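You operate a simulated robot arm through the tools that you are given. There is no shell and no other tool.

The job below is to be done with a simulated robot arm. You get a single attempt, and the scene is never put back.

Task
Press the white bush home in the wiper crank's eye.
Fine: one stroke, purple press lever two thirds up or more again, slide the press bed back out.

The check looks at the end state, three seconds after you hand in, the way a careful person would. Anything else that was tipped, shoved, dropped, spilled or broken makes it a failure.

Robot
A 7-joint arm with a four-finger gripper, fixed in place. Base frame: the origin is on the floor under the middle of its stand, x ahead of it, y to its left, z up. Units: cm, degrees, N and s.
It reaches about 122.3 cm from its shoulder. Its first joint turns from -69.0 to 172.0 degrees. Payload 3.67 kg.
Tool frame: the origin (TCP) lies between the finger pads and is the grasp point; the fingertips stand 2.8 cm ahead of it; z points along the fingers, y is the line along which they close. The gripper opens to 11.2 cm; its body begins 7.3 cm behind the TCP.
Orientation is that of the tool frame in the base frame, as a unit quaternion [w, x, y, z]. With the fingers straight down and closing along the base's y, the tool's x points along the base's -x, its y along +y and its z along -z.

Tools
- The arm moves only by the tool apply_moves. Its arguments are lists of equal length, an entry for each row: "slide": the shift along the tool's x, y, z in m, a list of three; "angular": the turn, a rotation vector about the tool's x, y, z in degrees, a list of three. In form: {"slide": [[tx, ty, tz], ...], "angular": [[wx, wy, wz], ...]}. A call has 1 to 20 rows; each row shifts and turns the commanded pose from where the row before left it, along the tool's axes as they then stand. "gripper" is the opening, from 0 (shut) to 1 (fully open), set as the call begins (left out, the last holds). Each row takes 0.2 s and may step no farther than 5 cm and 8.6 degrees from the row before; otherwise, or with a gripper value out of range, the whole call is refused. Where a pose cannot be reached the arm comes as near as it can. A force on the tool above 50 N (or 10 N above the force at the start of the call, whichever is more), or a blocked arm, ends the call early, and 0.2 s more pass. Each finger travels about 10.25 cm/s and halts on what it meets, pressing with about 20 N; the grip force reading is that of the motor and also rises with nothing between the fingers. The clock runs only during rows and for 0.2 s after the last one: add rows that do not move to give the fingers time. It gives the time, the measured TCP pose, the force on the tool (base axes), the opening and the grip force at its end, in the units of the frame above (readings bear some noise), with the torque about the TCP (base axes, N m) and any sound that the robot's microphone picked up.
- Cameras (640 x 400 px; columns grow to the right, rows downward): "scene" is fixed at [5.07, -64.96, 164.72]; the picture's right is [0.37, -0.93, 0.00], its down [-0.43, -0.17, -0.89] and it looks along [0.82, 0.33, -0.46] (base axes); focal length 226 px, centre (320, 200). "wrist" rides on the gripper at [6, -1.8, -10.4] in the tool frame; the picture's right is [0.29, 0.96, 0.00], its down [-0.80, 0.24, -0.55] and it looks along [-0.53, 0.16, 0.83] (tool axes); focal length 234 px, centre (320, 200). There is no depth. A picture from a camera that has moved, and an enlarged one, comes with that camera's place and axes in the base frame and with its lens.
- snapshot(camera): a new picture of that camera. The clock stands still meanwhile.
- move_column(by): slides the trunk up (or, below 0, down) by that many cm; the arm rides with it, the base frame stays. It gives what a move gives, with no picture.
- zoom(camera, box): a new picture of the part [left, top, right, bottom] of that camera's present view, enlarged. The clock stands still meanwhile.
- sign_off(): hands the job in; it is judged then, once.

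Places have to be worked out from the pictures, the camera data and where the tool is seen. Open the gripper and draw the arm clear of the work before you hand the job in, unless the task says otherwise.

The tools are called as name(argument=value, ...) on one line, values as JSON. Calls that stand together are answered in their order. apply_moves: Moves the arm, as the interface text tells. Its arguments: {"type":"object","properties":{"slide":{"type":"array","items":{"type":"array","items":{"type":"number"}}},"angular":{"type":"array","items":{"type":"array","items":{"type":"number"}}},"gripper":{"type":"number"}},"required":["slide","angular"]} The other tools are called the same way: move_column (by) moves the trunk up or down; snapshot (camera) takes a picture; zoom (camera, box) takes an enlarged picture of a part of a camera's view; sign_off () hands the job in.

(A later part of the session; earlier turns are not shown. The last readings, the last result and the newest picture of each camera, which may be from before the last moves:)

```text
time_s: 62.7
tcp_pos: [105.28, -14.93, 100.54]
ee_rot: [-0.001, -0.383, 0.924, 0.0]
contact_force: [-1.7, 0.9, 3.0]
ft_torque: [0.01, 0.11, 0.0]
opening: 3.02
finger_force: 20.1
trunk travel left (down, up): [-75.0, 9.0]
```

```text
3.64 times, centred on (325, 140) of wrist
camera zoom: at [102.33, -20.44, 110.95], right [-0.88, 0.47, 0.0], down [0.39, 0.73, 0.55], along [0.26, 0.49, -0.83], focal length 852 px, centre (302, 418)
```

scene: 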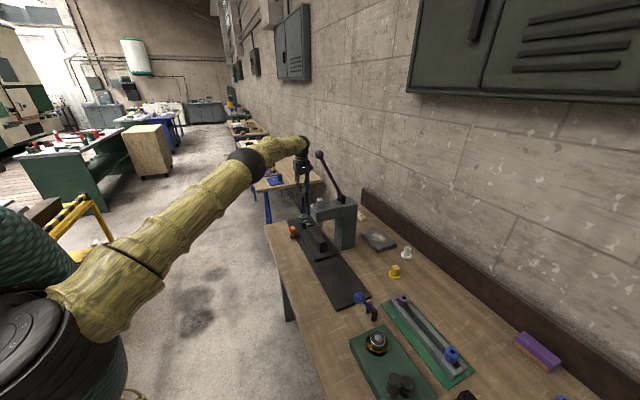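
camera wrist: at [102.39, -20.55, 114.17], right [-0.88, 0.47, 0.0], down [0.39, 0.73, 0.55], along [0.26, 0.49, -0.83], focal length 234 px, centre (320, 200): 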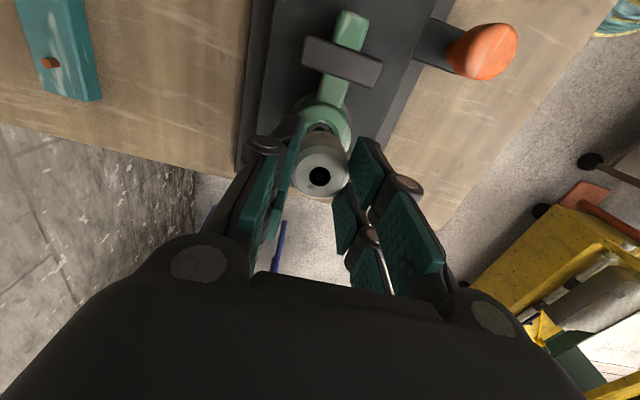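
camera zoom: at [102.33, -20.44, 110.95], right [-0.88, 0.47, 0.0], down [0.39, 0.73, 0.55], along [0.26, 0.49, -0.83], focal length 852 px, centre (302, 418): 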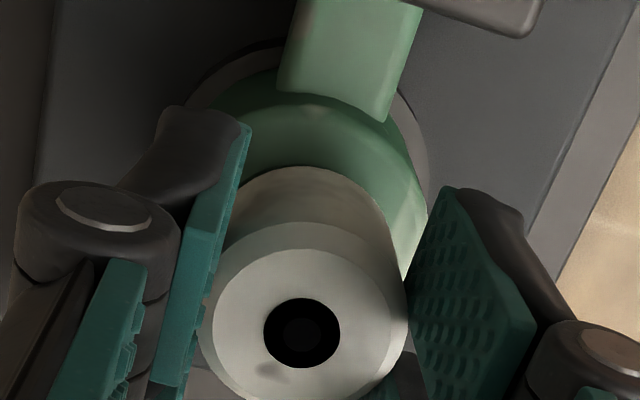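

The load fell to 3 N and the hand sank a little, so the shank was only on the edge. I centre it a touch and continue downward.

apply_moves(slide=[[0, 0.0004, 0.001], [0, 0, 0.002], [0, 0, 0]], angular=[[0, 0, 0], [0, 0, 0], [0, 0, 0]])

zoom(camera="scene", box=[295, 200, 317, 225])

```text
time_s: 63.5
tcp_pos: [105.26, -14.84, 100.32]
ee_rot: [0.001, -0.384, 0.923, 0.0]
contact_force: [0.7, 2.1, 9.6]
ft_torque: [0.1, -0.12, 0.04]
opening: 3.01
finger_force: 19.6
trunk travel left (down, up): [-75.0, 9.0]
```

```text
16.00 times, centred on (306, 212) of scene
camera zoom: at [5.07, -64.96, 164.72], right [0.37, -0.93, 0.0], down [-0.43, -0.17, -0.89], along [0.82, 0.33, -0.46], focal length 3614 px, centre (544, 0)
```

zoom: 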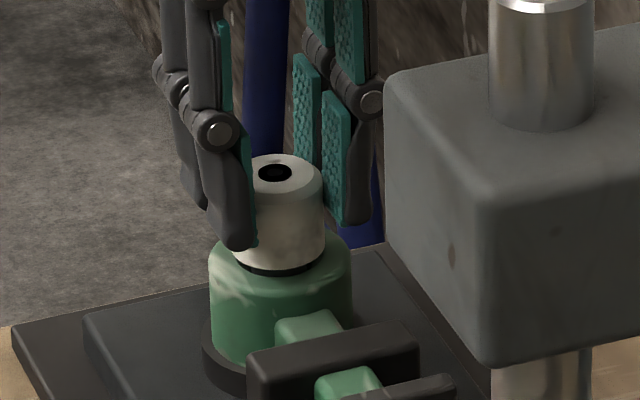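

The body is about 3 mm above the eye's rim, with 9.6 N upward and a small +u side load. I relieve the side load and feel a little deeper.

apply_moves(slide=[[-0.0006, 0.0002, 0], [0, 0, 0.001], [0, 0, 0]], angular=[[0, 0, 0], [0, 0, 0], [0, 0, 0]])

zoom(camera="scene", box=[299, 206, 314, 221])

```text
time_s: 64.3
tcp_pos: [105.28, -14.91, 100.13]
ee_rot: [0.0, -0.382, 0.924, 0.0]
contact_force: [-1.4, 0.5, 4.5]
ft_torque: [-0.01, 0.13, 0.0]
opening: 3.02
finger_force: 19.9
trunk travel left (down, up): [-75.0, 9.0]
```

```text
16.00 times, centred on (306, 214) of scene
camera zoom: at [5.07, -64.96, 164.72], right [0.37, -0.93, 0.0], down [-0.43, -0.17, -0.89], along [0.82, 0.33, -0.46], focal length 3614 px, centre (536, -16)
```

zoom: 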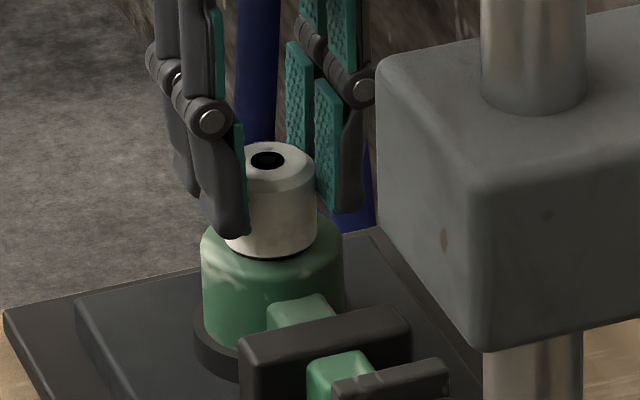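

The body is within 2 mm of the rim with little force. I lower a bit more to feel where it really seats.

apply_moves(slide=[[0.0001, 0.0004, 0.001], [0, 0, 0.001], [0, 0, 0]], angular=[[0, 0, 0], [0, 0, 0], [0, 0, 0]])

zoom(camera="scene", box=[299, 206, 314, 221])

```text
time_s: 65.1
tcp_pos: [105.28, -14.76, 100.03]
ee_rot: [0.0, -0.384, 0.923, 0.0]
contact_force: [2.9, 0.1, 5.0]
ft_torque: [-0.05, -0.11, 0.02]
opening: 2.99
finger_force: 20.0
trunk travel left (down, up): [-75.0, 9.0]
```

```text
16.00 times, centred on (306, 214) of scene
camera zoom: at [5.07, -64.96, 164.72], right [0.37, -0.93, 0.0], down [-0.43, -0.17, -0.89], along [0.82, 0.33, -0.46], focal length 3614 px, centre (536, -16)
```

zoom: 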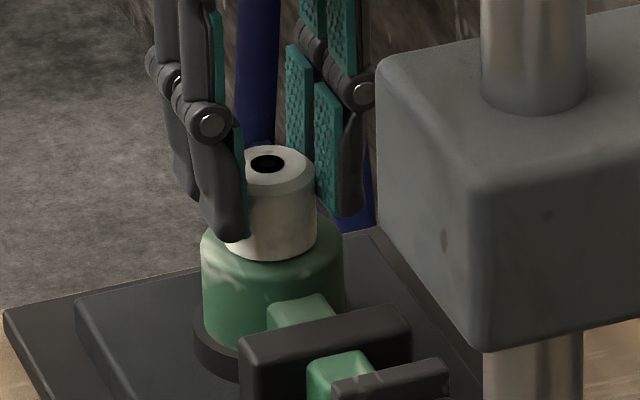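

The body's lower edge is now at the rim level. I try another millimetre with a small centring correction.

apply_moves(slide=[[-0.0001, -0.0003, 0.001], [0, 0, 0.001], [0, 0, 0]], angular=[[0, 0, 0], [0, 0, 0], [0, 0, 0]])

zoom(camera="scene", box=[299, 206, 314, 221])

```text
time_s: 65.9
tcp_pos: [105.22, -14.8, 99.88]
ee_rot: [0.0, -0.384, 0.924, 0.0]
contact_force: [-2.1, -0.4, 10.8]
ft_torque: [-0.03, 0.25, 0.01]
opening: 3.0
finger_force: 20.0
trunk travel left (down, up): [-75.0, 9.0]
```

```text
16.00 times, centred on (306, 214) of scene
camera zoom: at [5.07, -64.96, 164.72], right [0.37, -0.93, 0.0], down [-0.43, -0.17, -0.89], along [0.82, 0.33, -0.46], focal length 3614 px, centre (536, -16)
```

zoom: 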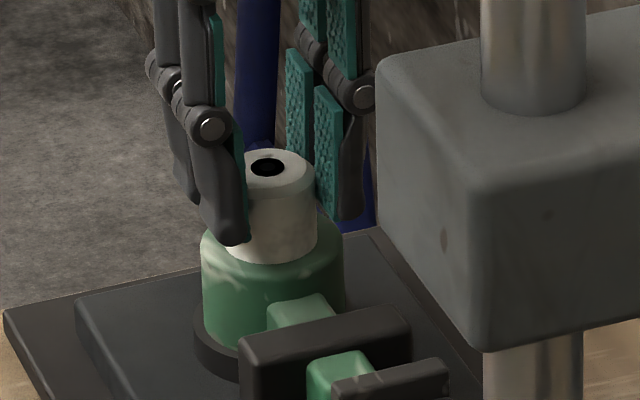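

The body now rests at the lead-in with about 11 N and the shank is fully in the bore, so it will stand on its own. I open the fingers.

apply_moves(slide=[[0, 0, 0], [0, 0, 0], [0, 0, 0]], angular=[[0, 0, 0], [0, 0, 0], [0, 0, 0]], gripper=0.5)

zoom(camera="scene", box=[299, 206, 314, 221])

zoom(camera="wrist", box=[260, 80, 380, 200])

```text
time_s: 66.7
tcp_pos: [105.38, -14.9, 99.77]
ee_rot: [0.0, -0.383, 0.924, 0.0]
contact_force: [0.7, -0.6, -1.0]
ft_torque: [-0.02, -0.01, -0.02]
opening: 5.6
finger_force: 0.1
trunk travel left (down, up): [-75.0, 9.0]
```

```text
16.00 times, centred on (306, 214) of scene
camera zoom: at [5.07, -64.96, 164.72], right [0.37, -0.93, 0.0], down [-0.43, -0.17, -0.89], along [0.82, 0.33, -0.46], focal length 3614 px, centre (536, -16)
```

zoom: 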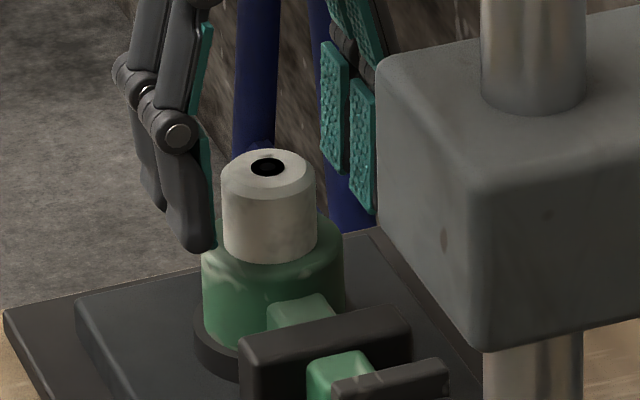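

```text
3.33 times, centred on (320, 140) of wrist
camera zoom: at [102.42, -20.49, 110.14], right [-0.88, 0.47, 0.0], down [0.39, 0.73, 0.55], along [0.26, 0.49, -0.83], focal length 781 px, centre (320, 400)
```

zoom: 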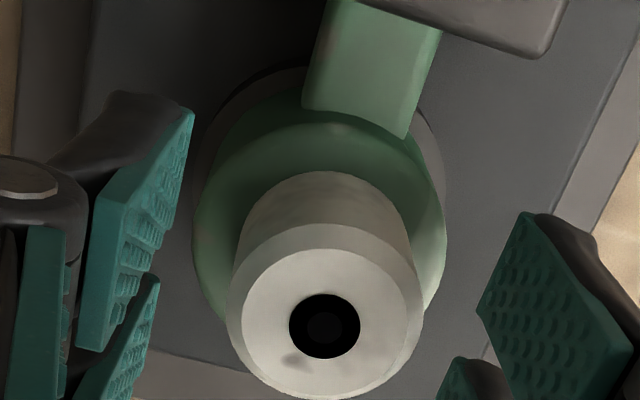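

The bush stands upright in the eye. I raise the hand straight up and turn it so it closes along the rail, for the orange bed handle.

apply_moves(slide=[[0, 0, -0.01], [0, 0, -0.02], [0, 0, -0.03], [0, 0, -0.04], [0, 0, -0.04]], angular=[[0, 0, 0], [0, 0, 0], [0, 0, 0], [0, 0, 0], [0, 0, 0]])

apply_moves(slide=[[0.01, 0.012, 0], [0.01, 0.012, 0], [0, 0, 0], [0, 0, 0], [0, 0, 0], [0, 0, 0], [0, 0, 0], [0, 0, 0], [0, 0, 0], [0, 0, 0], [0, 0, 0], [0, 0, 0], [0, 0, 0], [0, 0, 0], [0, 0, 0]], angular=[[0, 0, 0], [0, 0, 0], [0, 0, 7.5], [0, 0, 7.5], [0, 0, 7.5], [0, 0, 7.5], [0, 0, 7.5], [0, 0, 7.5], [0, 0, 7.5], [0, 0, 7.5], [0, 0, 7.5], [0, 0, 7.5], [0, 0, 7.5], [0, 0, 7.5], [0, 0, 0]], gripper=0.58)

snapshot(camera="wrist")

snapshot(camera="scene")

```text
time_s: 67.9
tcp_pos: [105.19, -14.63, 114.08]
ee_rot: [0.0, -0.383, 0.924, 0.0]
contact_force: [0.7, -0.3, -0.6]
ft_torque: [-0.01, -0.02, -0.02]
opening: 5.61
finger_force: 0.0
trunk travel left (down, up): [-75.0, 9.0]
```

```text
time_s: 71.1
tcp_pos: [102.3, -14.46, 113.73]
ee_rot: [-0.001, 0.382, 0.924, 0.0]
contact_force: [0.5, -0.5, 0.0]
ft_torque: [-0.02, -0.01, -0.06]
opening: 6.5
finger_force: 0.2
trunk travel left (down, up): [-75.0, 9.0]
```

```text
taken
camera wrist: at [96.77, -11.66, 124.11], right [0.47, 0.88, 0.0], down [0.73, -0.39, 0.55], along [0.49, -0.26, -0.83], focal length 234 px, centre (320, 200)
```

wrist: 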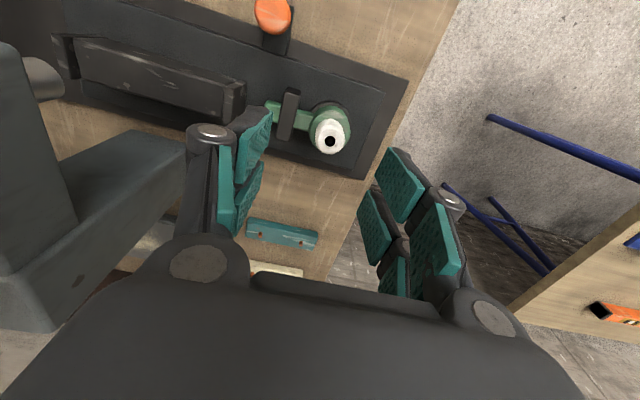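

```text
taken
```

scene: 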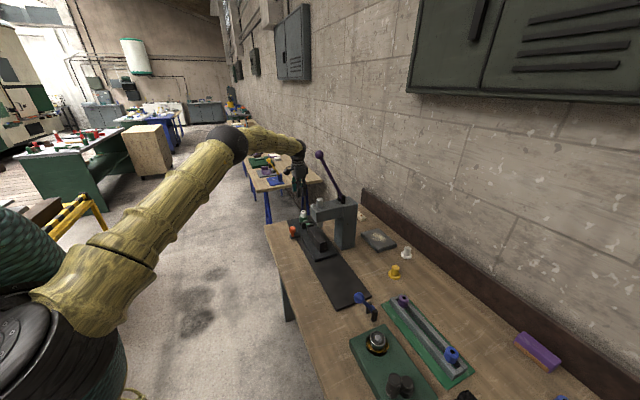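

Now I come over the orange handle (about u = 55, v = 75.7) and tilt the hand outwards 17 degrees so that its body stays clear of the press head.

apply_moves(slide=[[0.0252, -0.0178, 0.0193], [0.0252, -0.0178, 0.0193], [0.0252, -0.0178, 0.0193], [0.0252, -0.0178, 0.0193], [0, 0, 0], [0, 0, 0], [0, 0, 0]], angular=[[0, 0, 0], [0, 0, 0], [0, 0, 0], [0, 0, 0], [0, -8.5, 0], [0, -8.5, 0], [0, 0, 0]])

snapshot(camera="wrist")

zoom(camera="scene", box=[260, 170, 340, 250])

```text
time_s: 72.7
tcp_pos: [89.99, -12.48, 106.04]
ee_rot: [0.137, 0.378, 0.914, -0.056]
contact_force: [-0.1, -1.4, -0.2]
ft_torque: [0.03, -0.03, -0.01]
opening: 6.49
finger_force: 0.0
trunk travel left (down, up): [-75.0, 9.0]
```

```text
taken
camera wrist: at [82.65, -7.73, 114.26], right [0.48, 0.87, -0.08], down [0.59, -0.26, 0.76], along [0.64, -0.42, -0.64], focal length 234 px, centre (320, 200)
```

wrist: 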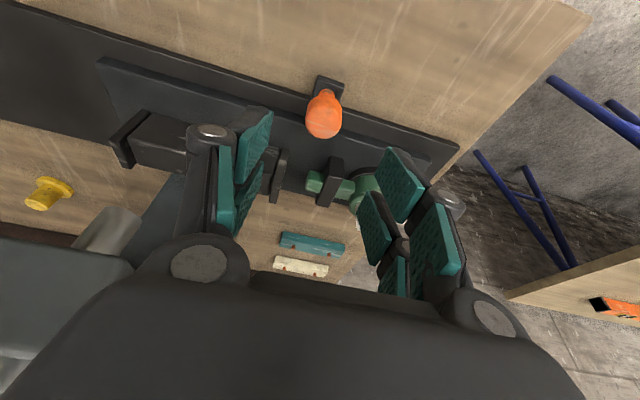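

```text
5.00 times, centred on (300, 210) of scene
camera zoom: at [5.07, -64.96, 164.72], right [0.37, -0.93, 0.0], down [-0.43, -0.17, -0.89], along [0.82, 0.33, -0.46], focal length 1129 px, centre (420, 150)
```

zoom: 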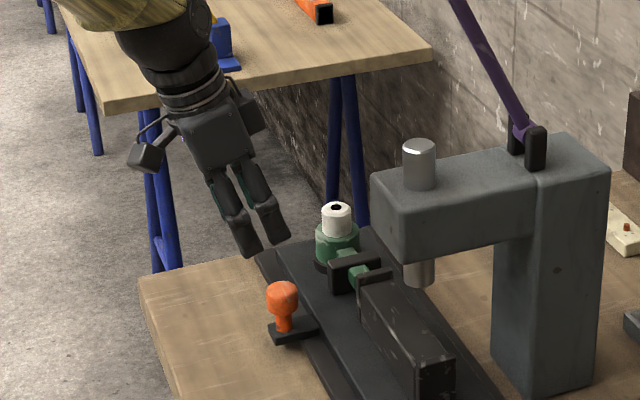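

zoom(camera="wrist", box=[290, 65, 360, 150])

zoom(camera="scene", box=[282, 215, 312, 245])

```text
4.71 times, centred on (325, 108) of wrist
camera zoom: at [82.65, -7.73, 114.26], right [0.48, 0.87, -0.08], down [0.59, -0.26, 0.76], along [0.64, -0.42, -0.64], focal length 1102 px, centre (296, 635)
```

zoom: 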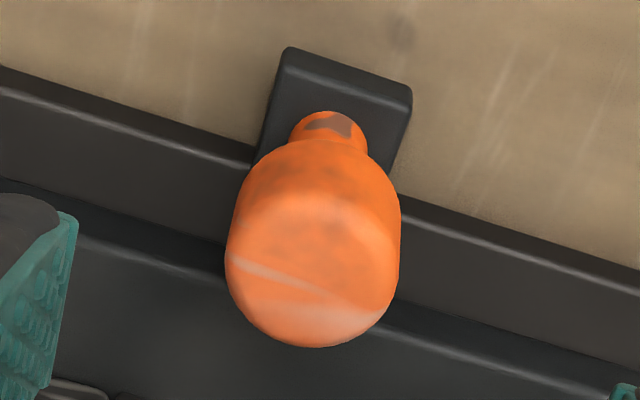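

```text
13.33 times, centred on (297, 230) of scene
camera zoom: at [5.07, -64.96, 164.72], right [0.37, -0.93, 0.0], down [-0.43, -0.17, -0.89], along [0.82, 0.33, -0.46], focal length 3011 px, centre (627, -200)
```

zoom: 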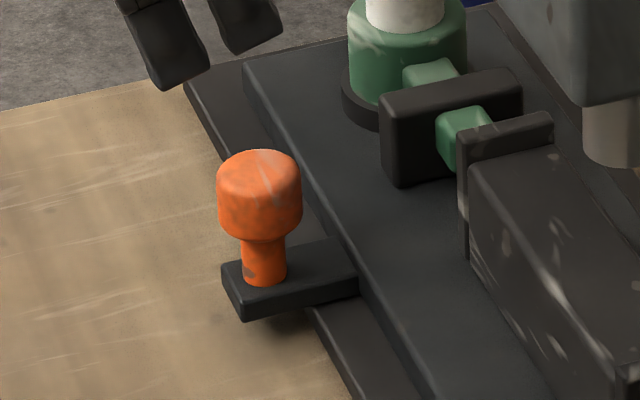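

The handle's axis is at about u = 55.0, v = 75.6 with its head between z = 92.3 and 95. I approach along the finger direction and stop a little short to check.

apply_moves(slide=[[0.0015, 0.0006, 0.03], [0.0015, 0.0006, 0.03], [0.0015, 0.0006, 0.03], [0, 0, 0]], angular=[[0, 0, 0], [0, 0, 0], [0, 0, 0], [0, 0, 0]])

snapshot(camera="wrist")

zoom(camera="scene", box=[270, 195, 330, 250])

```text
time_s: 73.7
tcp_pos: [91.73, -13.68, 97.35]
ee_rot: [0.137, 0.378, 0.914, -0.056]
contact_force: [0.1, -0.3, 0.4]
ft_torque: [0.01, -0.02, 0.0]
opening: 6.51
finger_force: 0.0
trunk travel left (down, up): [-75.0, 9.0]
```

```text
taken
camera wrist: at [84.27, -8.84, 105.53], right [0.48, 0.87, -0.08], down [0.59, -0.25, 0.76], along [0.64, -0.42, -0.64], focal length 234 px, centre (320, 200)
```

wrist: 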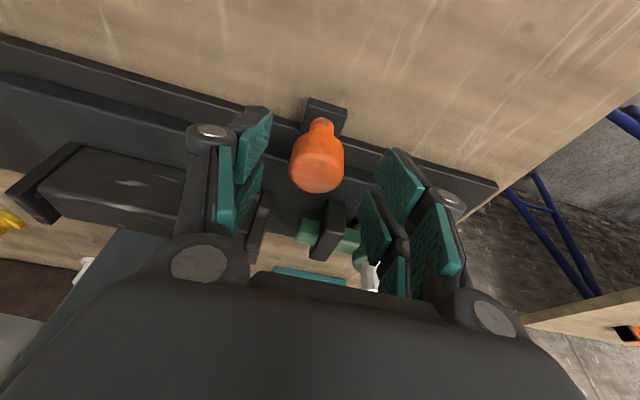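

```text
7.27 times, centred on (300, 222) of scene
camera zoom: at [5.07, -64.96, 164.72], right [0.37, -0.93, 0.0], down [-0.43, -0.17, -0.89], along [0.82, 0.33, -0.46], focal length 1643 px, centre (466, 36)
```

zoom: 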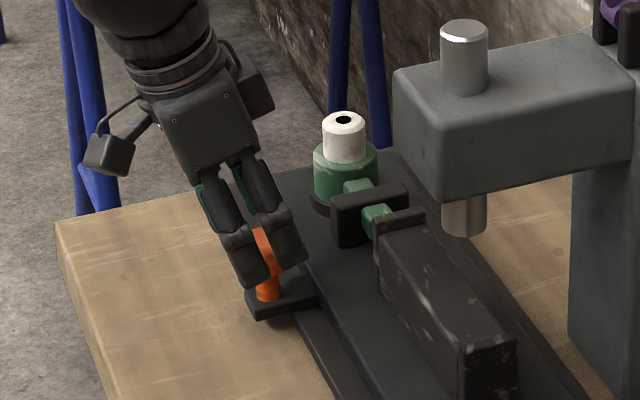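

The handle lies between the fingers. I go down the last 2.6 cm and close on it.

apply_moves(slide=[[0, -0.001, 0.014], [0, -0.001, 0.0135], [0, 0, 0]], angular=[[0, 0, 0], [0, 0, 0], [0, 0, 0]])

apply_moves(slide=[[0, 0, 0], [0, 0, 0], [0, 0, 0]], angular=[[0, 0, 0], [0, 0, 0], [0, 0, 0]], gripper=0.0)

snapshot(camera="wrist")

zoom(camera="scene", box=[270, 195, 330, 250])

```text
time_s: 74.5
tcp_pos: [92.17, -14.51, 94.55]
ee_rot: [0.136, 0.378, 0.914, -0.057]
contact_force: [0.9, 0.1, -0.2]
ft_torque: [0.0, 0.0, -0.01]
opening: 6.48
finger_force: 0.1
trunk travel left (down, up): [-75.0, 9.0]
```

```text
time_s: 75.3
tcp_pos: [92.09, -14.39, 94.54]
ee_rot: [0.137, 0.378, 0.914, -0.056]
contact_force: [0.0, -0.7, -1.1]
ft_torque: [-0.08, -0.09, -0.01]
opening: 3.2
finger_force: 45.2
trunk travel left (down, up): [-75.0, 9.0]
```

```text
taken
camera wrist: at [84.69, -9.65, 102.81], right [0.48, 0.87, -0.08], down [0.59, -0.25, 0.76], along [0.64, -0.42, -0.64], focal length 234 px, centre (320, 200)
```

wrist: 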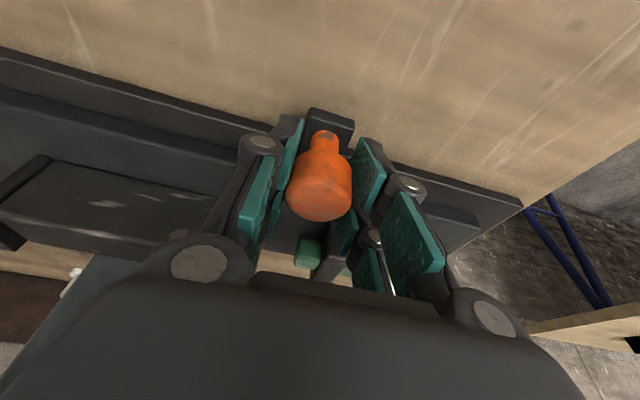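

```text
7.27 times, centred on (300, 222) of scene
camera zoom: at [5.07, -64.96, 164.72], right [0.37, -0.93, 0.0], down [-0.43, -0.17, -0.89], along [0.82, 0.33, -0.46], focal length 1643 px, centre (466, 36)
```

zoom: 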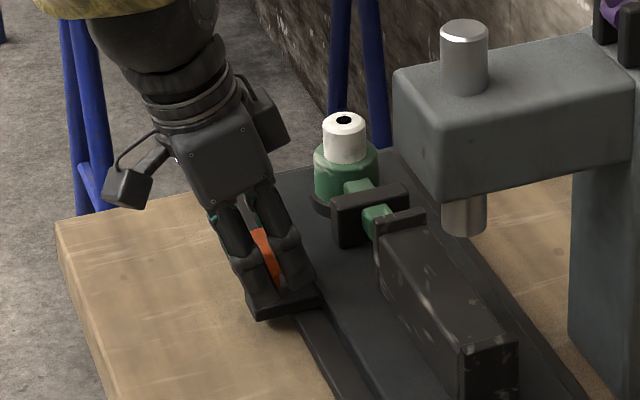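

The handle is held (3.2 cm). I slide the bed in slowly along the rail and watch the force.

apply_moves(slide=[[0, -0.005, 0], [0, -0.01, 0], [0, -0.01, 0], [0, -0.01, 0], [0, 0, 0]], angular=[[0, 0, 0], [0, 0, 0], [0, 0, 0], [0, 0, 0], [0, 0, 0]])

zoom(camera="scene", box=[260, 180, 360, 270])

```text
time_s: 76.5
tcp_pos: [89.47, -17.04, 94.68]
ee_rot: [0.136, 0.377, 0.914, -0.057]
contact_force: [-7.7, 6.2, -9.9]
ft_torque: [0.44, 0.41, 0.11]
opening: 3.19
finger_force: 45.2
trunk travel left (down, up): [-75.0, 9.0]
```

```text
4.44 times, centred on (310, 225) of scene
camera zoom: at [5.07, -64.96, 164.72], right [0.37, -0.93, 0.0], down [-0.43, -0.17, -0.89], along [0.82, 0.33, -0.46], focal length 1004 px, centre (364, 89)
```

zoom: 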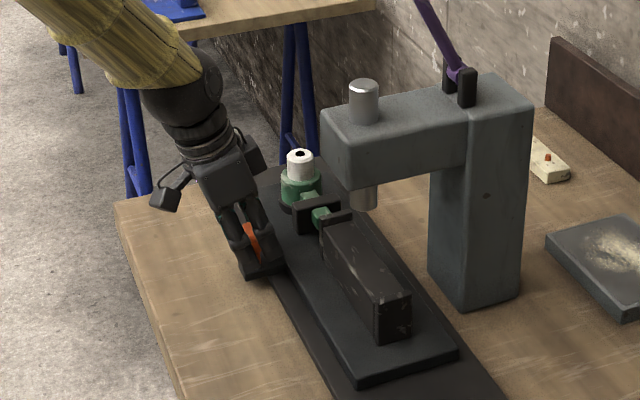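

The bed slides along. There is a moderate pull of about 10 N towards -v and down, so I correct about 1 mm that way while going on.

apply_moves(slide=[[0.0012, -0.01, 0.0006], [0, -0.01, 0], [0, -0.01, 0], [0, -0.01, 0], [0, 0, 0]], angular=[[0, 0, 0], [0, 0, 0], [0, 0, 0], [0, 0, 0], [0, 0, 0]])

zoom(camera="scene", box=[260, 180, 360, 270])

```text
time_s: 77.7
tcp_pos: [86.79, -19.83, 94.59]
ee_rot: [0.136, 0.379, 0.914, -0.057]
contact_force: [-9.6, 7.6, -3.8]
ft_torque: [0.05, 0.24, 0.02]
opening: 3.19
finger_force: 45.1
trunk travel left (down, up): [-75.0, 9.0]
```

```text
4.44 times, centred on (310, 225) of scene
camera zoom: at [5.07, -64.96, 164.72], right [0.37, -0.93, 0.0], down [-0.43, -0.17, -0.89], along [0.82, 0.33, -0.46], focal length 1004 px, centre (364, 89)
```

zoom: 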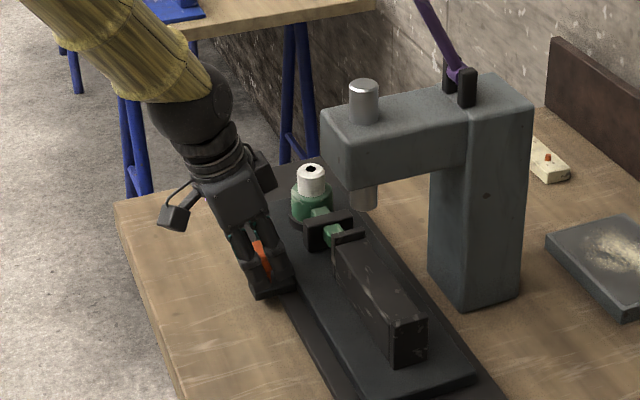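

Sliding goes well; the vertical pull has dropped but about 12 N towards -v remains. I correct 2 mm more and continue.

apply_moves(slide=[[0.002, -0.01, -0.0003], [0, -0.01, 0], [0, -0.01, 0], [0.0003, -0.01, 0], [0, 0, 0]], angular=[[0, 0, 0], [0, 0, 0], [0, 0, 0], [0, 0, 0], [0, 0, 0]])

```text
time_s: 78.9
tcp_pos: [83.87, -22.75, 94.56]
ee_rot: [0.138, 0.378, 0.914, -0.056]
contact_force: [9.9, -8.5, 4.0]
ft_torque: [-0.36, 0.16, -0.07]
opening: 3.24
finger_force: 45.2
trunk travel left (down, up): [-75.0, 9.0]
```

Now it pulls the other way, so the true line lies halfway. I go back 1 mm and continue.

apply_moves(slide=[[-0.001, -0.01, 0], [0, -0.01, 0], [0, -0.01, 0], [0, -0.01, 0], [0, 0, 0]], angular=[[0, 0, 0], [0, 0, 0], [0, 0, 0], [0, 0, 0], [0, 0, 0]])

zoom(camera="scene", box=[260, 180, 360, 270])

snapshot(camera="wrist")

```text
time_s: 80.1
tcp_pos: [81.07, -25.42, 94.6]
ee_rot: [0.137, 0.378, 0.914, -0.057]
contact_force: [6.4, -5.1, 11.6]
ft_torque: [0.03, -0.15, -0.04]
opening: 3.19
finger_force: 45.1
trunk travel left (down, up): [-75.0, 9.0]
```

```text
4.44 times, centred on (310, 225) of scene
camera zoom: at [5.07, -64.96, 164.72], right [0.37, -0.93, 0.0], down [-0.43, -0.17, -0.89], along [0.82, 0.33, -0.46], focal length 1004 px, centre (364, 89)
```

zoom: 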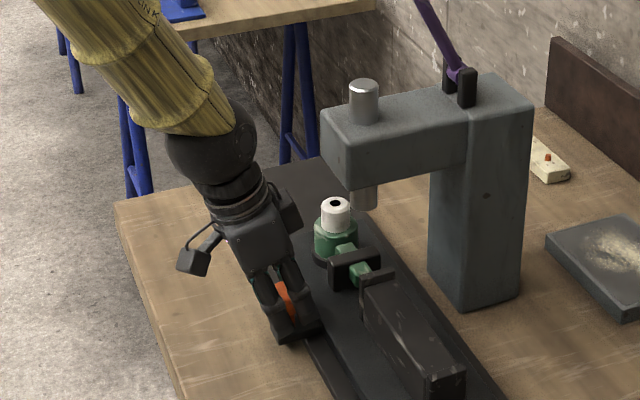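

```text
taken
camera wrist: at [73.58, -20.68, 102.78], right [0.48, 0.87, -0.08], down [0.59, -0.26, 0.76], along [0.64, -0.42, -0.64], focal length 234 px, centre (320, 200)
```

wrist: 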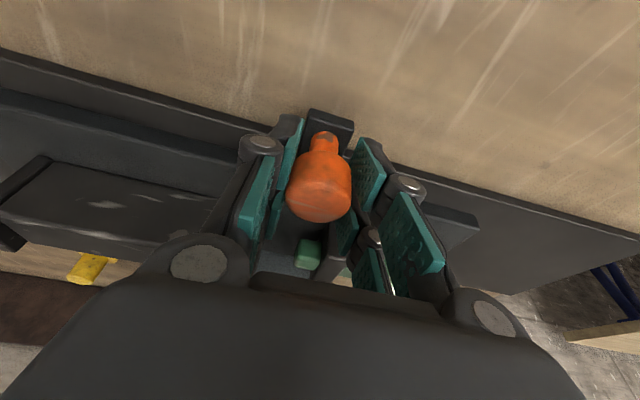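

The bed has moved about 15.6 cm, the bush is still upright. I correct slightly up and continue.

apply_moves(slide=[[-0.0008, -0.01, -0.0008], [0, -0.01, 0], [0, -0.01, 0], [0, -0.01, 0], [0, 0, 0]], angular=[[0, 0, 0], [0, 0, 0], [0, 0, 0], [0, 0, 0], [0, 0, 0]])

zoom(camera="scene", box=[260, 180, 360, 270])

```text
time_s: 81.3
tcp_pos: [78.18, -28.35, 94.49]
ee_rot: [0.136, 0.378, 0.914, -0.056]
contact_force: [2.8, -2.9, -2.3]
ft_torque: [-0.25, -0.3, 0.01]
opening: 3.2
finger_force: 45.5
trunk travel left (down, up): [-75.0, 9.0]
```

```text
4.44 times, centred on (310, 225) of scene
camera zoom: at [5.07, -64.96, 164.72], right [0.37, -0.93, 0.0], down [-0.43, -0.17, -0.89], along [0.82, 0.33, -0.46], focal length 1004 px, centre (364, 89)
```

zoom: 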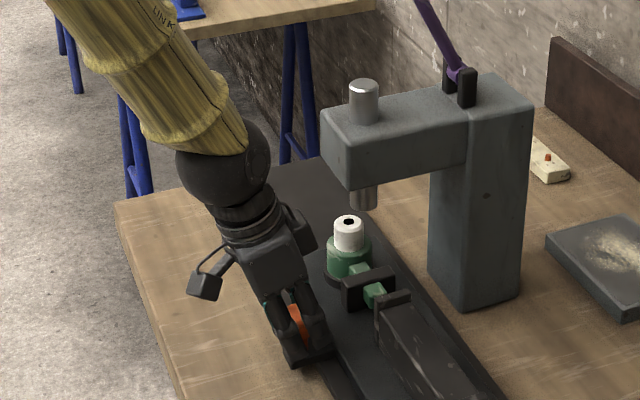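

About 4 cm remain by my estimate. I continue 3 cm and look at the alignment with the ram.

apply_moves(slide=[[0, -0.01, 0], [0, -0.01, 0], [0, -0.01, 0], [0, 0, 0]], angular=[[0, 0, 0], [0, 0, 0], [0, 0, 0], [0, 0, 0]])

zoom(camera="scene", box=[300, 200, 350, 250])

snapshot(camera="wrist")

```text
time_s: 82.3
tcp_pos: [76.07, -30.39, 94.51]
ee_rot: [0.135, 0.378, 0.914, -0.057]
contact_force: [-0.2, 1.3, -18.1]
ft_torque: [-0.12, -0.23, -0.06]
opening: 3.2
finger_force: 44.8
trunk travel left (down, up): [-75.0, 9.0]
```

```text
8.00 times, centred on (325, 225) of scene
camera zoom: at [5.07, -64.96, 164.72], right [0.37, -0.93, 0.0], down [-0.43, -0.17, -0.89], along [0.82, 0.33, -0.46], focal length 1807 px, centre (280, 0)
```

zoom: 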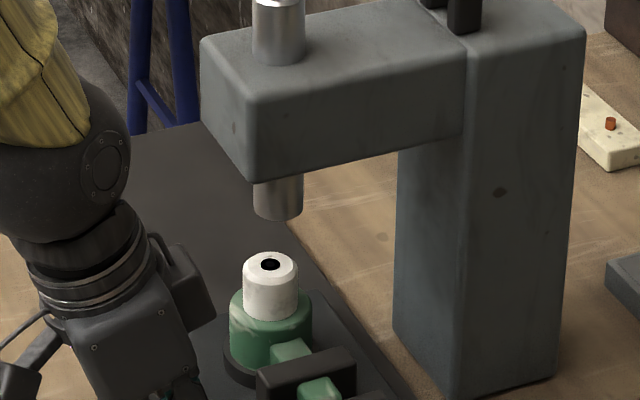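

```text
taken
camera wrist: at [68.66, -25.62, 102.81], right [0.48, 0.87, -0.08], down [0.6, -0.26, 0.76], along [0.64, -0.42, -0.64], focal length 234 px, centre (320, 200)
```

wrist: 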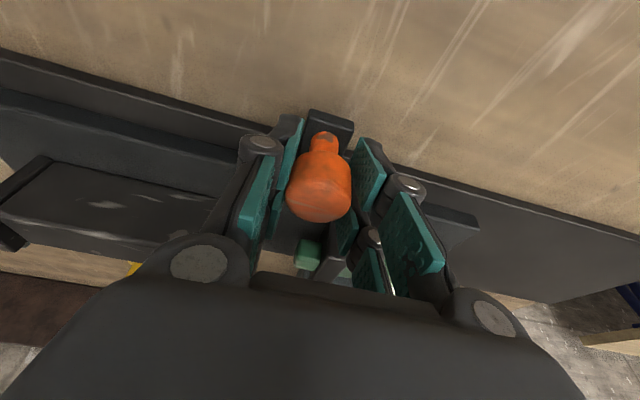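

The bush needs about 1.2-1.4 cm more to come under the ram. I correct the height a little and move on in small steps, feeling for a stop.

apply_moves(slide=[[0.0004, -0.004, 0.0014], [0, -0.004, 0], [0, -0.002, 0], [0, 0, 0]], angular=[[0, 0, 0], [0, 0, 0], [0, 0, 0], [0, 0, 0]])

zoom(camera="scene", box=[305, 210, 335, 240])

```text
time_s: 83.3
tcp_pos: [75.54, -31.12, 94.56]
ee_rot: [0.136, 0.378, 0.914, -0.056]
contact_force: [-4.4, 3.6, -9.4]
ft_torque: [-0.09, 0.01, 0.13]
opening: 3.2
finger_force: 44.8
trunk travel left (down, up): [-75.0, 9.0]
```

```text
13.33 times, centred on (320, 225) of scene
camera zoom: at [5.07, -64.96, 164.72], right [0.37, -0.93, 0.0], down [-0.43, -0.17, -0.89], along [0.82, 0.33, -0.46], focal length 3011 px, centre (320, -133)
```

zoom: 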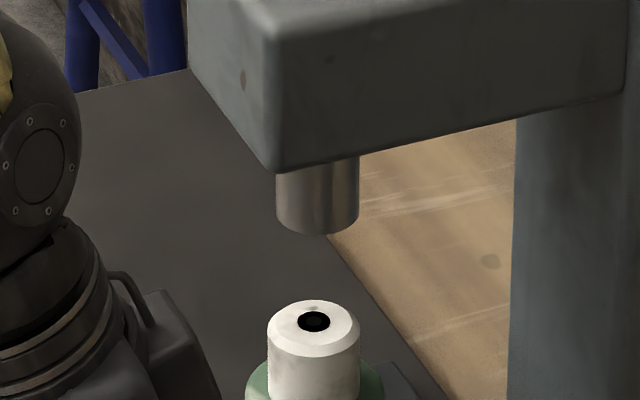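

Only about 3 mm are left by the picture, and no stop is felt yet. I move 3 mm more.

apply_moves(slide=[[0.0003, -0.002, 0.0006], [0, -0.001, 0], [0, 0, 0]], angular=[[0, 0, 0], [0, 0, 0], [0, 0, 0]])

zoom(camera="scene", box=[305, 210, 335, 240])

```text
time_s: 84.1
tcp_pos: [75.18, -31.26, 94.58]
ee_rot: [0.136, 0.378, 0.914, -0.057]
contact_force: [-2.0, 5.3, -0.9]
ft_torque: [0.88, 0.8, -0.28]
opening: 3.18
finger_force: 44.7
trunk travel left (down, up): [-75.0, 9.0]
```

```text
13.33 times, centred on (320, 225) of scene
camera zoom: at [5.07, -64.96, 164.72], right [0.37, -0.93, 0.0], down [-0.43, -0.17, -0.89], along [0.82, 0.33, -0.46], focal length 3011 px, centre (320, -133)
```

zoom: 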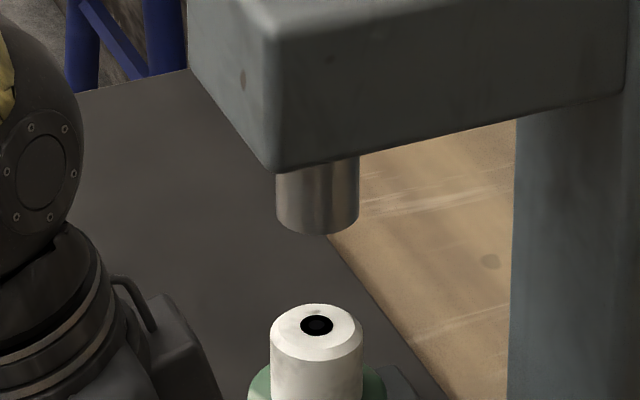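

The hole is now in line with the ram. I nudge 1.5 mm to learn whether the bed's end stop is here.

apply_moves(slide=[[0, -0.0015, 0], [0, 0, 0], [0, 0, 0]], angular=[[0, 0, 0], [0, 0, 0], [0, 0, 0]])

zoom(camera="scene", box=[305, 210, 335, 240])

```text
time_s: 84.9
tcp_pos: [75.23, -31.3, 94.54]
ee_rot: [0.138, 0.377, 0.914, -0.057]
contact_force: [7.7, 16.0, 1.3]
ft_torque: [0.51, 0.44, 0.28]
opening: 3.21
finger_force: 45.3
trunk travel left (down, up): [-75.0, 9.0]
```

```text
13.33 times, centred on (320, 225) of scene
camera zoom: at [5.07, -64.96, 164.72], right [0.37, -0.93, 0.0], down [-0.43, -0.17, -0.89], along [0.82, 0.33, -0.46], focal length 3011 px, centre (320, -133)
```

zoom: 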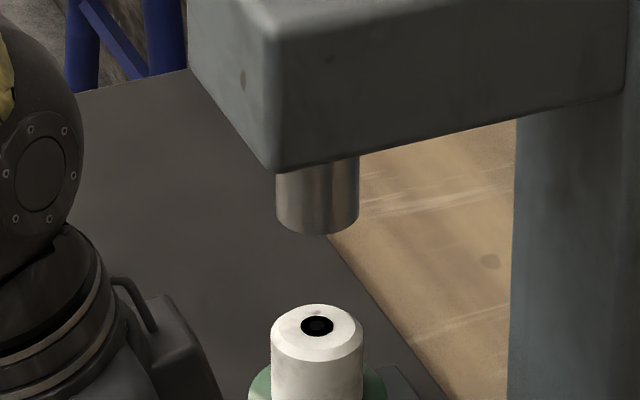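

The push is met with 17 N and the bed stays put: this is the end stop, exactly under the ram. I release the handle and draw back.

apply_moves(slide=[[0, 0.0015, 0], [0, 0, 0], [0, 0, 0]], angular=[[0, 0, 0], [0, 0, 0], [0, 0, 0]], gripper=0.58)

apply_moves(slide=[[0, 0, -0.01], [0, 0, -0.02], [0, 0, -0.03], [0, 0, -0.04], [0, 0, -0.04], [0, 0, -0.04], [0, 0, -0.04], [0, 0, 0]], angular=[[0, 0, 0], [0, 0, 0], [0, 0, 0], [0, 0, 0], [0, 0, 0], [0, 0, 0], [0, 0, 0], [0, 0, 0]])

snapshot(camera="scene")

snapshot(camera="wrist")

```text
time_s: 85.7
tcp_pos: [75.17, -31.48, 94.51]
ee_rot: [0.136, 0.378, 0.914, -0.057]
contact_force: [0.1, -0.6, 0.1]
ft_torque: [-0.01, 0.04, -0.01]
opening: 6.51
finger_force: 0.0
trunk travel left (down, up): [-75.0, 9.0]
```

```text
time_s: 87.5
tcp_pos: [70.86, -26.6, 115.42]
ee_rot: [0.136, 0.377, 0.915, -0.056]
contact_force: [1.0, -0.1, -0.5]
ft_torque: [0.0, 0.04, -0.03]
opening: 6.5
finger_force: 0.1
trunk travel left (down, up): [-75.0, 9.0]
```

```text
taken
```

scene: 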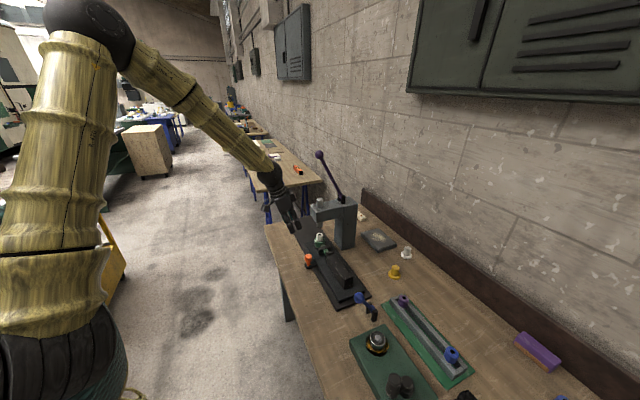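

```text
taken
camera wrist: at [63.47, -21.87, 123.72], right [0.48, 0.87, -0.08], down [0.6, -0.26, 0.76], along [0.64, -0.42, -0.64], focal length 234 px, centre (320, 200)
```

wrist: 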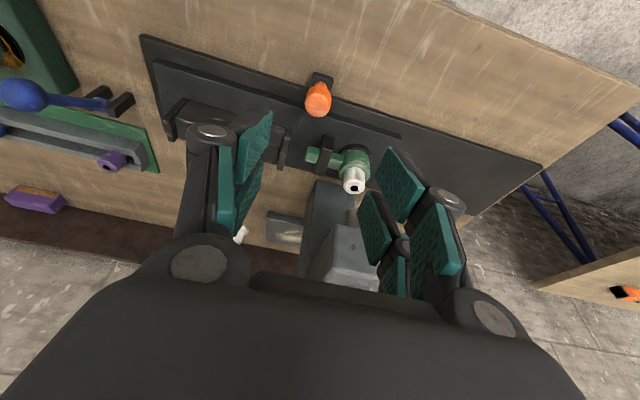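

The bed is in and the bush stands under the ram. Now I rise in front of the press and turn the hand for the lever, to measure the ball and its pivot.

apply_moves(slide=[[-0.0092, 0, -0.0429], [-0.0092, 0, -0.0429], [-0.0092, 0, -0.0429], [-0.0092, 0, -0.0429], [-0.0092, 0, -0.0429], [-0.0092, 0, -0.0429], [-0.0092, 0, -0.0429], [-0.0092, 0, -0.0429]], angular=[[0, 0, 0], [0, 0, 0], [0, 0, 0], [0, 0, 0], [0, 0, 0], [0, 0, 0], [0, 0, 0], [0, 0, 0]], gripper=0.7)

apply_moves(slide=[[0, 0, 0], [0, 0, 0], [0, 0, 0], [0, 0, 0], [0, 0, 0], [0, 0, 0], [0, 0, 0], [0, 0, 0], [0, 0, 0], [0, 0, 0], [0, 0, 0], [0, 0, 0], [0, 0, 0], [0, 0, 0], [0, 0, 0]], angular=[[0, 0, -7.5], [0, 0, -7.5], [0, 0, -7.5], [0, 0, -7.5], [0, 0, -7.5], [0, 0, -7.5], [0, 0, -7.5], [0, 0, -7.5], [0, 0, -7.5], [0, 0, -7.5], [0, 0, -7.5], [0, 0, -7.5], [5, 0, 0], [5, 0, 0], [0, 0, 0]])

snapshot(camera="wrist")

snapshot(camera="scene")

```text
time_s: 89.5
tcp_pos: [68.66, -27.32, 149.78]
ee_rot: [0.115, 0.391, 0.913, -0.017]
contact_force: [0.1, 0.4, 0.4]
ft_torque: [-0.02, 0.05, -0.01]
opening: 7.85
finger_force: 0.0
trunk travel left (down, up): [-75.0, 9.0]
stopped in row 8: the arm was blocked; the commanded pose is now the measured one
```

```text
time_s: 92.9
tcp_pos: [69.25, -31.1, 148.43]
ee_rot: [0.114, -0.348, 0.922, -0.128]
contact_force: [-0.1, -0.1, 0.1]
ft_torque: [0.01, -0.01, 0.03]
opening: 7.84
finger_force: 0.1
out of reach, approached as far as the arm can: row 14
trunk travel left (down, up): [-75.0, 9.0]
stopped in row 15: the arm was blocked; the commanded pose is now the measured one
```

```text
taken
camera wrist: at [62.97, -34.87, 158.12], right [-0.8, 0.5, -0.33], down [0.27, 0.79, 0.54], along [0.54, 0.34, -0.77], focal length 234 px, centre (320, 200)
```

wrist: 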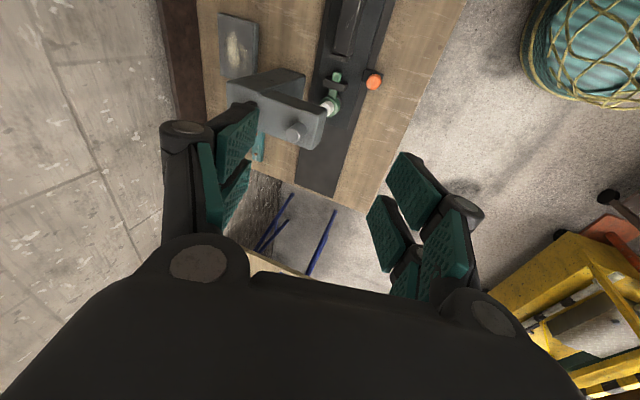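

```text
taken
```

scene: 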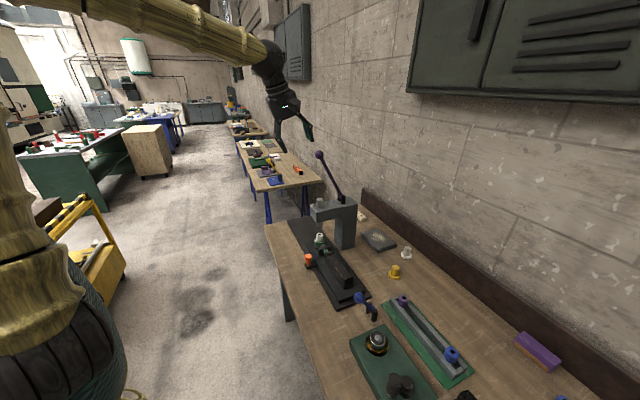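

The arm ran into one of its own limits this high up. I lower the trunk 20 cm so the arm works in an easier posture, and then set the hand to point down and outwards at 45 degrees with the fingers closing in the lever's plane.

move_column(by=-20)

apply_moves(slide=[[0, 0, 0], [0, 0, 0], [0, 0, 0], [0, 0, 0], [0, 0, 0]], angular=[[6.6, 1.15, -1.46], [6.6, 1.15, -1.46], [6.6, 1.15, -1.46], [6.6, 1.15, -1.46], [0, 0, 0]])

snapshot(camera="wrist")

snapshot(camera="scene")

```text
time_s: 95.0
tcp_pos: [69.3, -30.93, 128.43]
ee_rot: [0.114, -0.349, 0.921, -0.128]
contact_force: [0.6, 0.7, 0.5]
ft_torque: [-0.02, -0.02, 0.0]
opening: 7.82
finger_force: 0.1
trunk travel left (down, up): [-55.0, 29.0]
```

```text
time_s: 96.4
tcp_pos: [72.13, -35.57, 125.91]
ee_rot: [0.155, -0.338, 0.875, -0.311]
contact_force: [-0.2, -0.4, -0.1]
ft_torque: [0.01, -0.01, 0.04]
opening: 7.86
finger_force: 0.0
out of reach, approached as far as the arm can: row 2, 3, 4
trunk travel left (down, up): [-55.0, 29.0]
stopped in row 5: the arm was blocked; the commanded pose is now the measured one
```

```text
taken
camera wrist: at [63.86, -36.29, 134.6], right [-0.68, 0.36, -0.64], down [0.19, 0.93, 0.31], along [0.71, 0.09, -0.7], focal length 234 px, centre (320, 200)
```

wrist: 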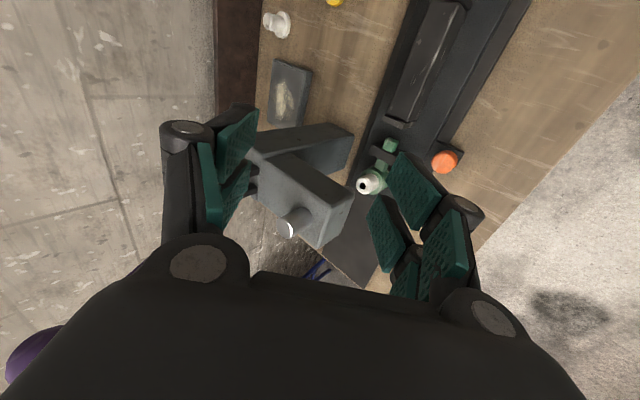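

```text
taken
```

scene: 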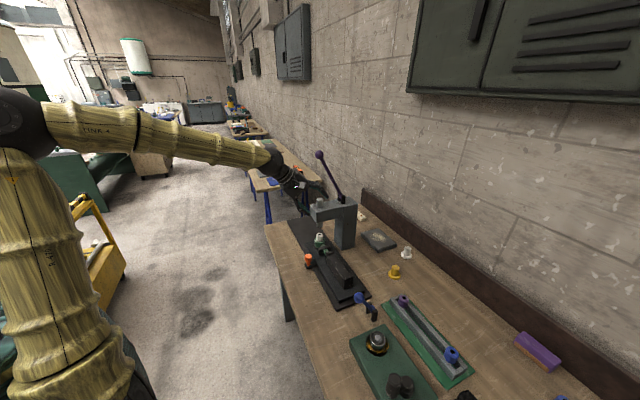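

The steep tilted pose runs into the arm's limits and the hand is now close to the lever ball, so I change the plan: push the lever down with closed fingers held vertical, and grip the ball only for the return. First I back off towards the robot.

apply_moves(slide=[[0.0008, 0.019, -0.0163], [0.0008, 0.019, -0.0163], [0.0008, 0.019, -0.0163], [0.0008, 0.019, -0.0163], [0, 0, 0]], angular=[[0, 0, 0], [0, 0, 0], [0, 0, 0], [0, 0, 0], [0, 0, 0]])

snapshot(camera="scene")

```text
time_s: 97.8
tcp_pos: [70.8, -33.91, 122.11]
ee_rot: [0.163, -0.322, 0.893, -0.268]
contact_force: [0.0, -0.2, 0.6]
ft_torque: [0.01, -0.01, 0.0]
opening: 7.83
finger_force: 0.0
out of reach, approached as far as the arm can: row 2, 3, 4
trunk travel left (down, up): [-55.0, 29.0]
stopped in row 5: the arm was blocked; the commanded pose is now the measured one
```

```text
taken
```

scene: 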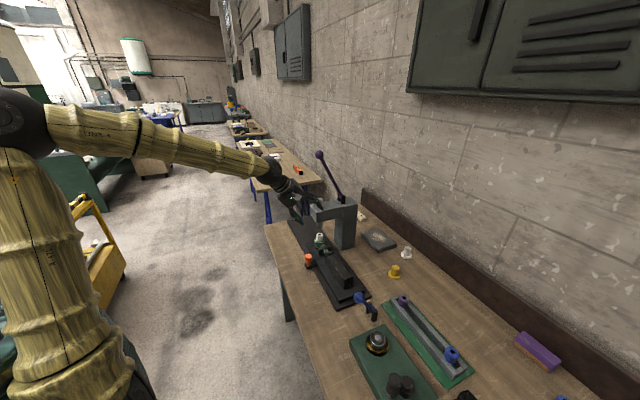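

The arm is still at a limit, so I undo the tilt first.

apply_moves(slide=[[0, 0, 0], [0, 0, 0], [0, 0, 0], [0, 0, 0]], angular=[[-7, 0, 0], [-7, 0, 0], [-7, 0, 0], [0, 0, 0]])

snapshot(camera="wrist")

```text
time_s: 98.8
tcp_pos: [70.71, -33.63, 122.3]
ee_rot: [0.099, -0.347, 0.927, -0.103]
contact_force: [-0.1, 0.2, -0.2]
ft_torque: [-0.05, -0.01, -0.04]
opening: 7.81
finger_force: 0.0
trunk travel left (down, up): [-55.0, 29.0]
```

```text
taken
camera wrist: at [64.77, -37.75, 132.0], right [-0.81, 0.52, -0.28], down [0.3, 0.77, 0.56], along [0.51, 0.37, -0.78], focal length 234 px, centre (320, 200)
```

wrist: 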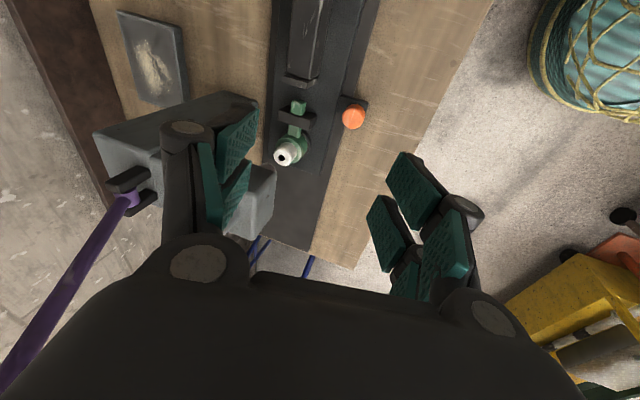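

The hand moves freely again. I back off 8 cm towards the robot and bring the trunk back up.

apply_moves(slide=[[0.001, 0.0192, -0.0053], [0.001, 0.0192, -0.0053], [0.001, 0.0192, -0.0053], [0.001, 0.0192, -0.0053], [0, 0, 0]], angular=[[0, 0, 0], [0, 0, 0], [0, 0, 0], [0, 0, 0], [0, 0, 0]])

move_column(by=20)

snapshot(camera="wrist")

snapshot(camera="scene")

```text
time_s: 100.0
tcp_pos: [65.24, -30.06, 121.06]
ee_rot: [0.112, -0.334, 0.934, -0.06]
contact_force: [-0.8, 0.3, 0.6]
ft_torque: [-0.06, 0.0, 0.02]
opening: 7.89
finger_force: 0.1
trunk travel left (down, up): [-55.0, 29.0]
```

```text
time_s: 102.2
tcp_pos: [65.14, -30.07, 141.04]
ee_rot: [0.113, -0.335, 0.933, -0.061]
contact_force: [0.7, -0.2, 0.2]
ft_torque: [-0.03, -0.01, 0.02]
opening: 7.86
finger_force: 0.2
trunk travel left (down, up): [-75.0, 9.0]
```

```text
taken
camera wrist: at [59.17, -35.04, 150.56], right [-0.8, 0.55, -0.23], down [0.31, 0.71, 0.63], along [0.51, 0.43, -0.75], focal length 234 px, centre (320, 200)
```

wrist: 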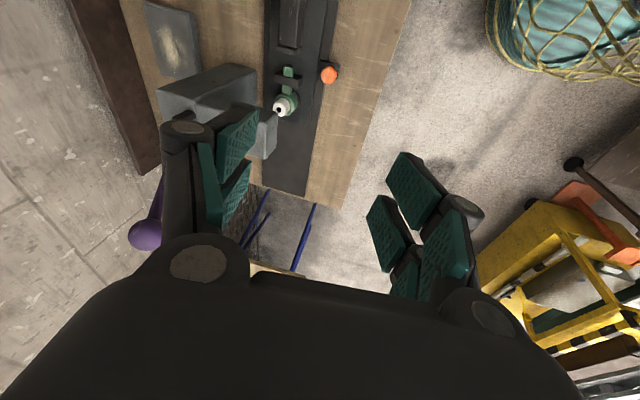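

```text
taken
```

scene: 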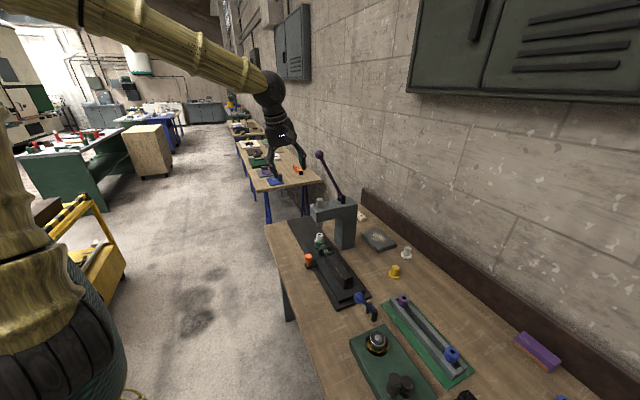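

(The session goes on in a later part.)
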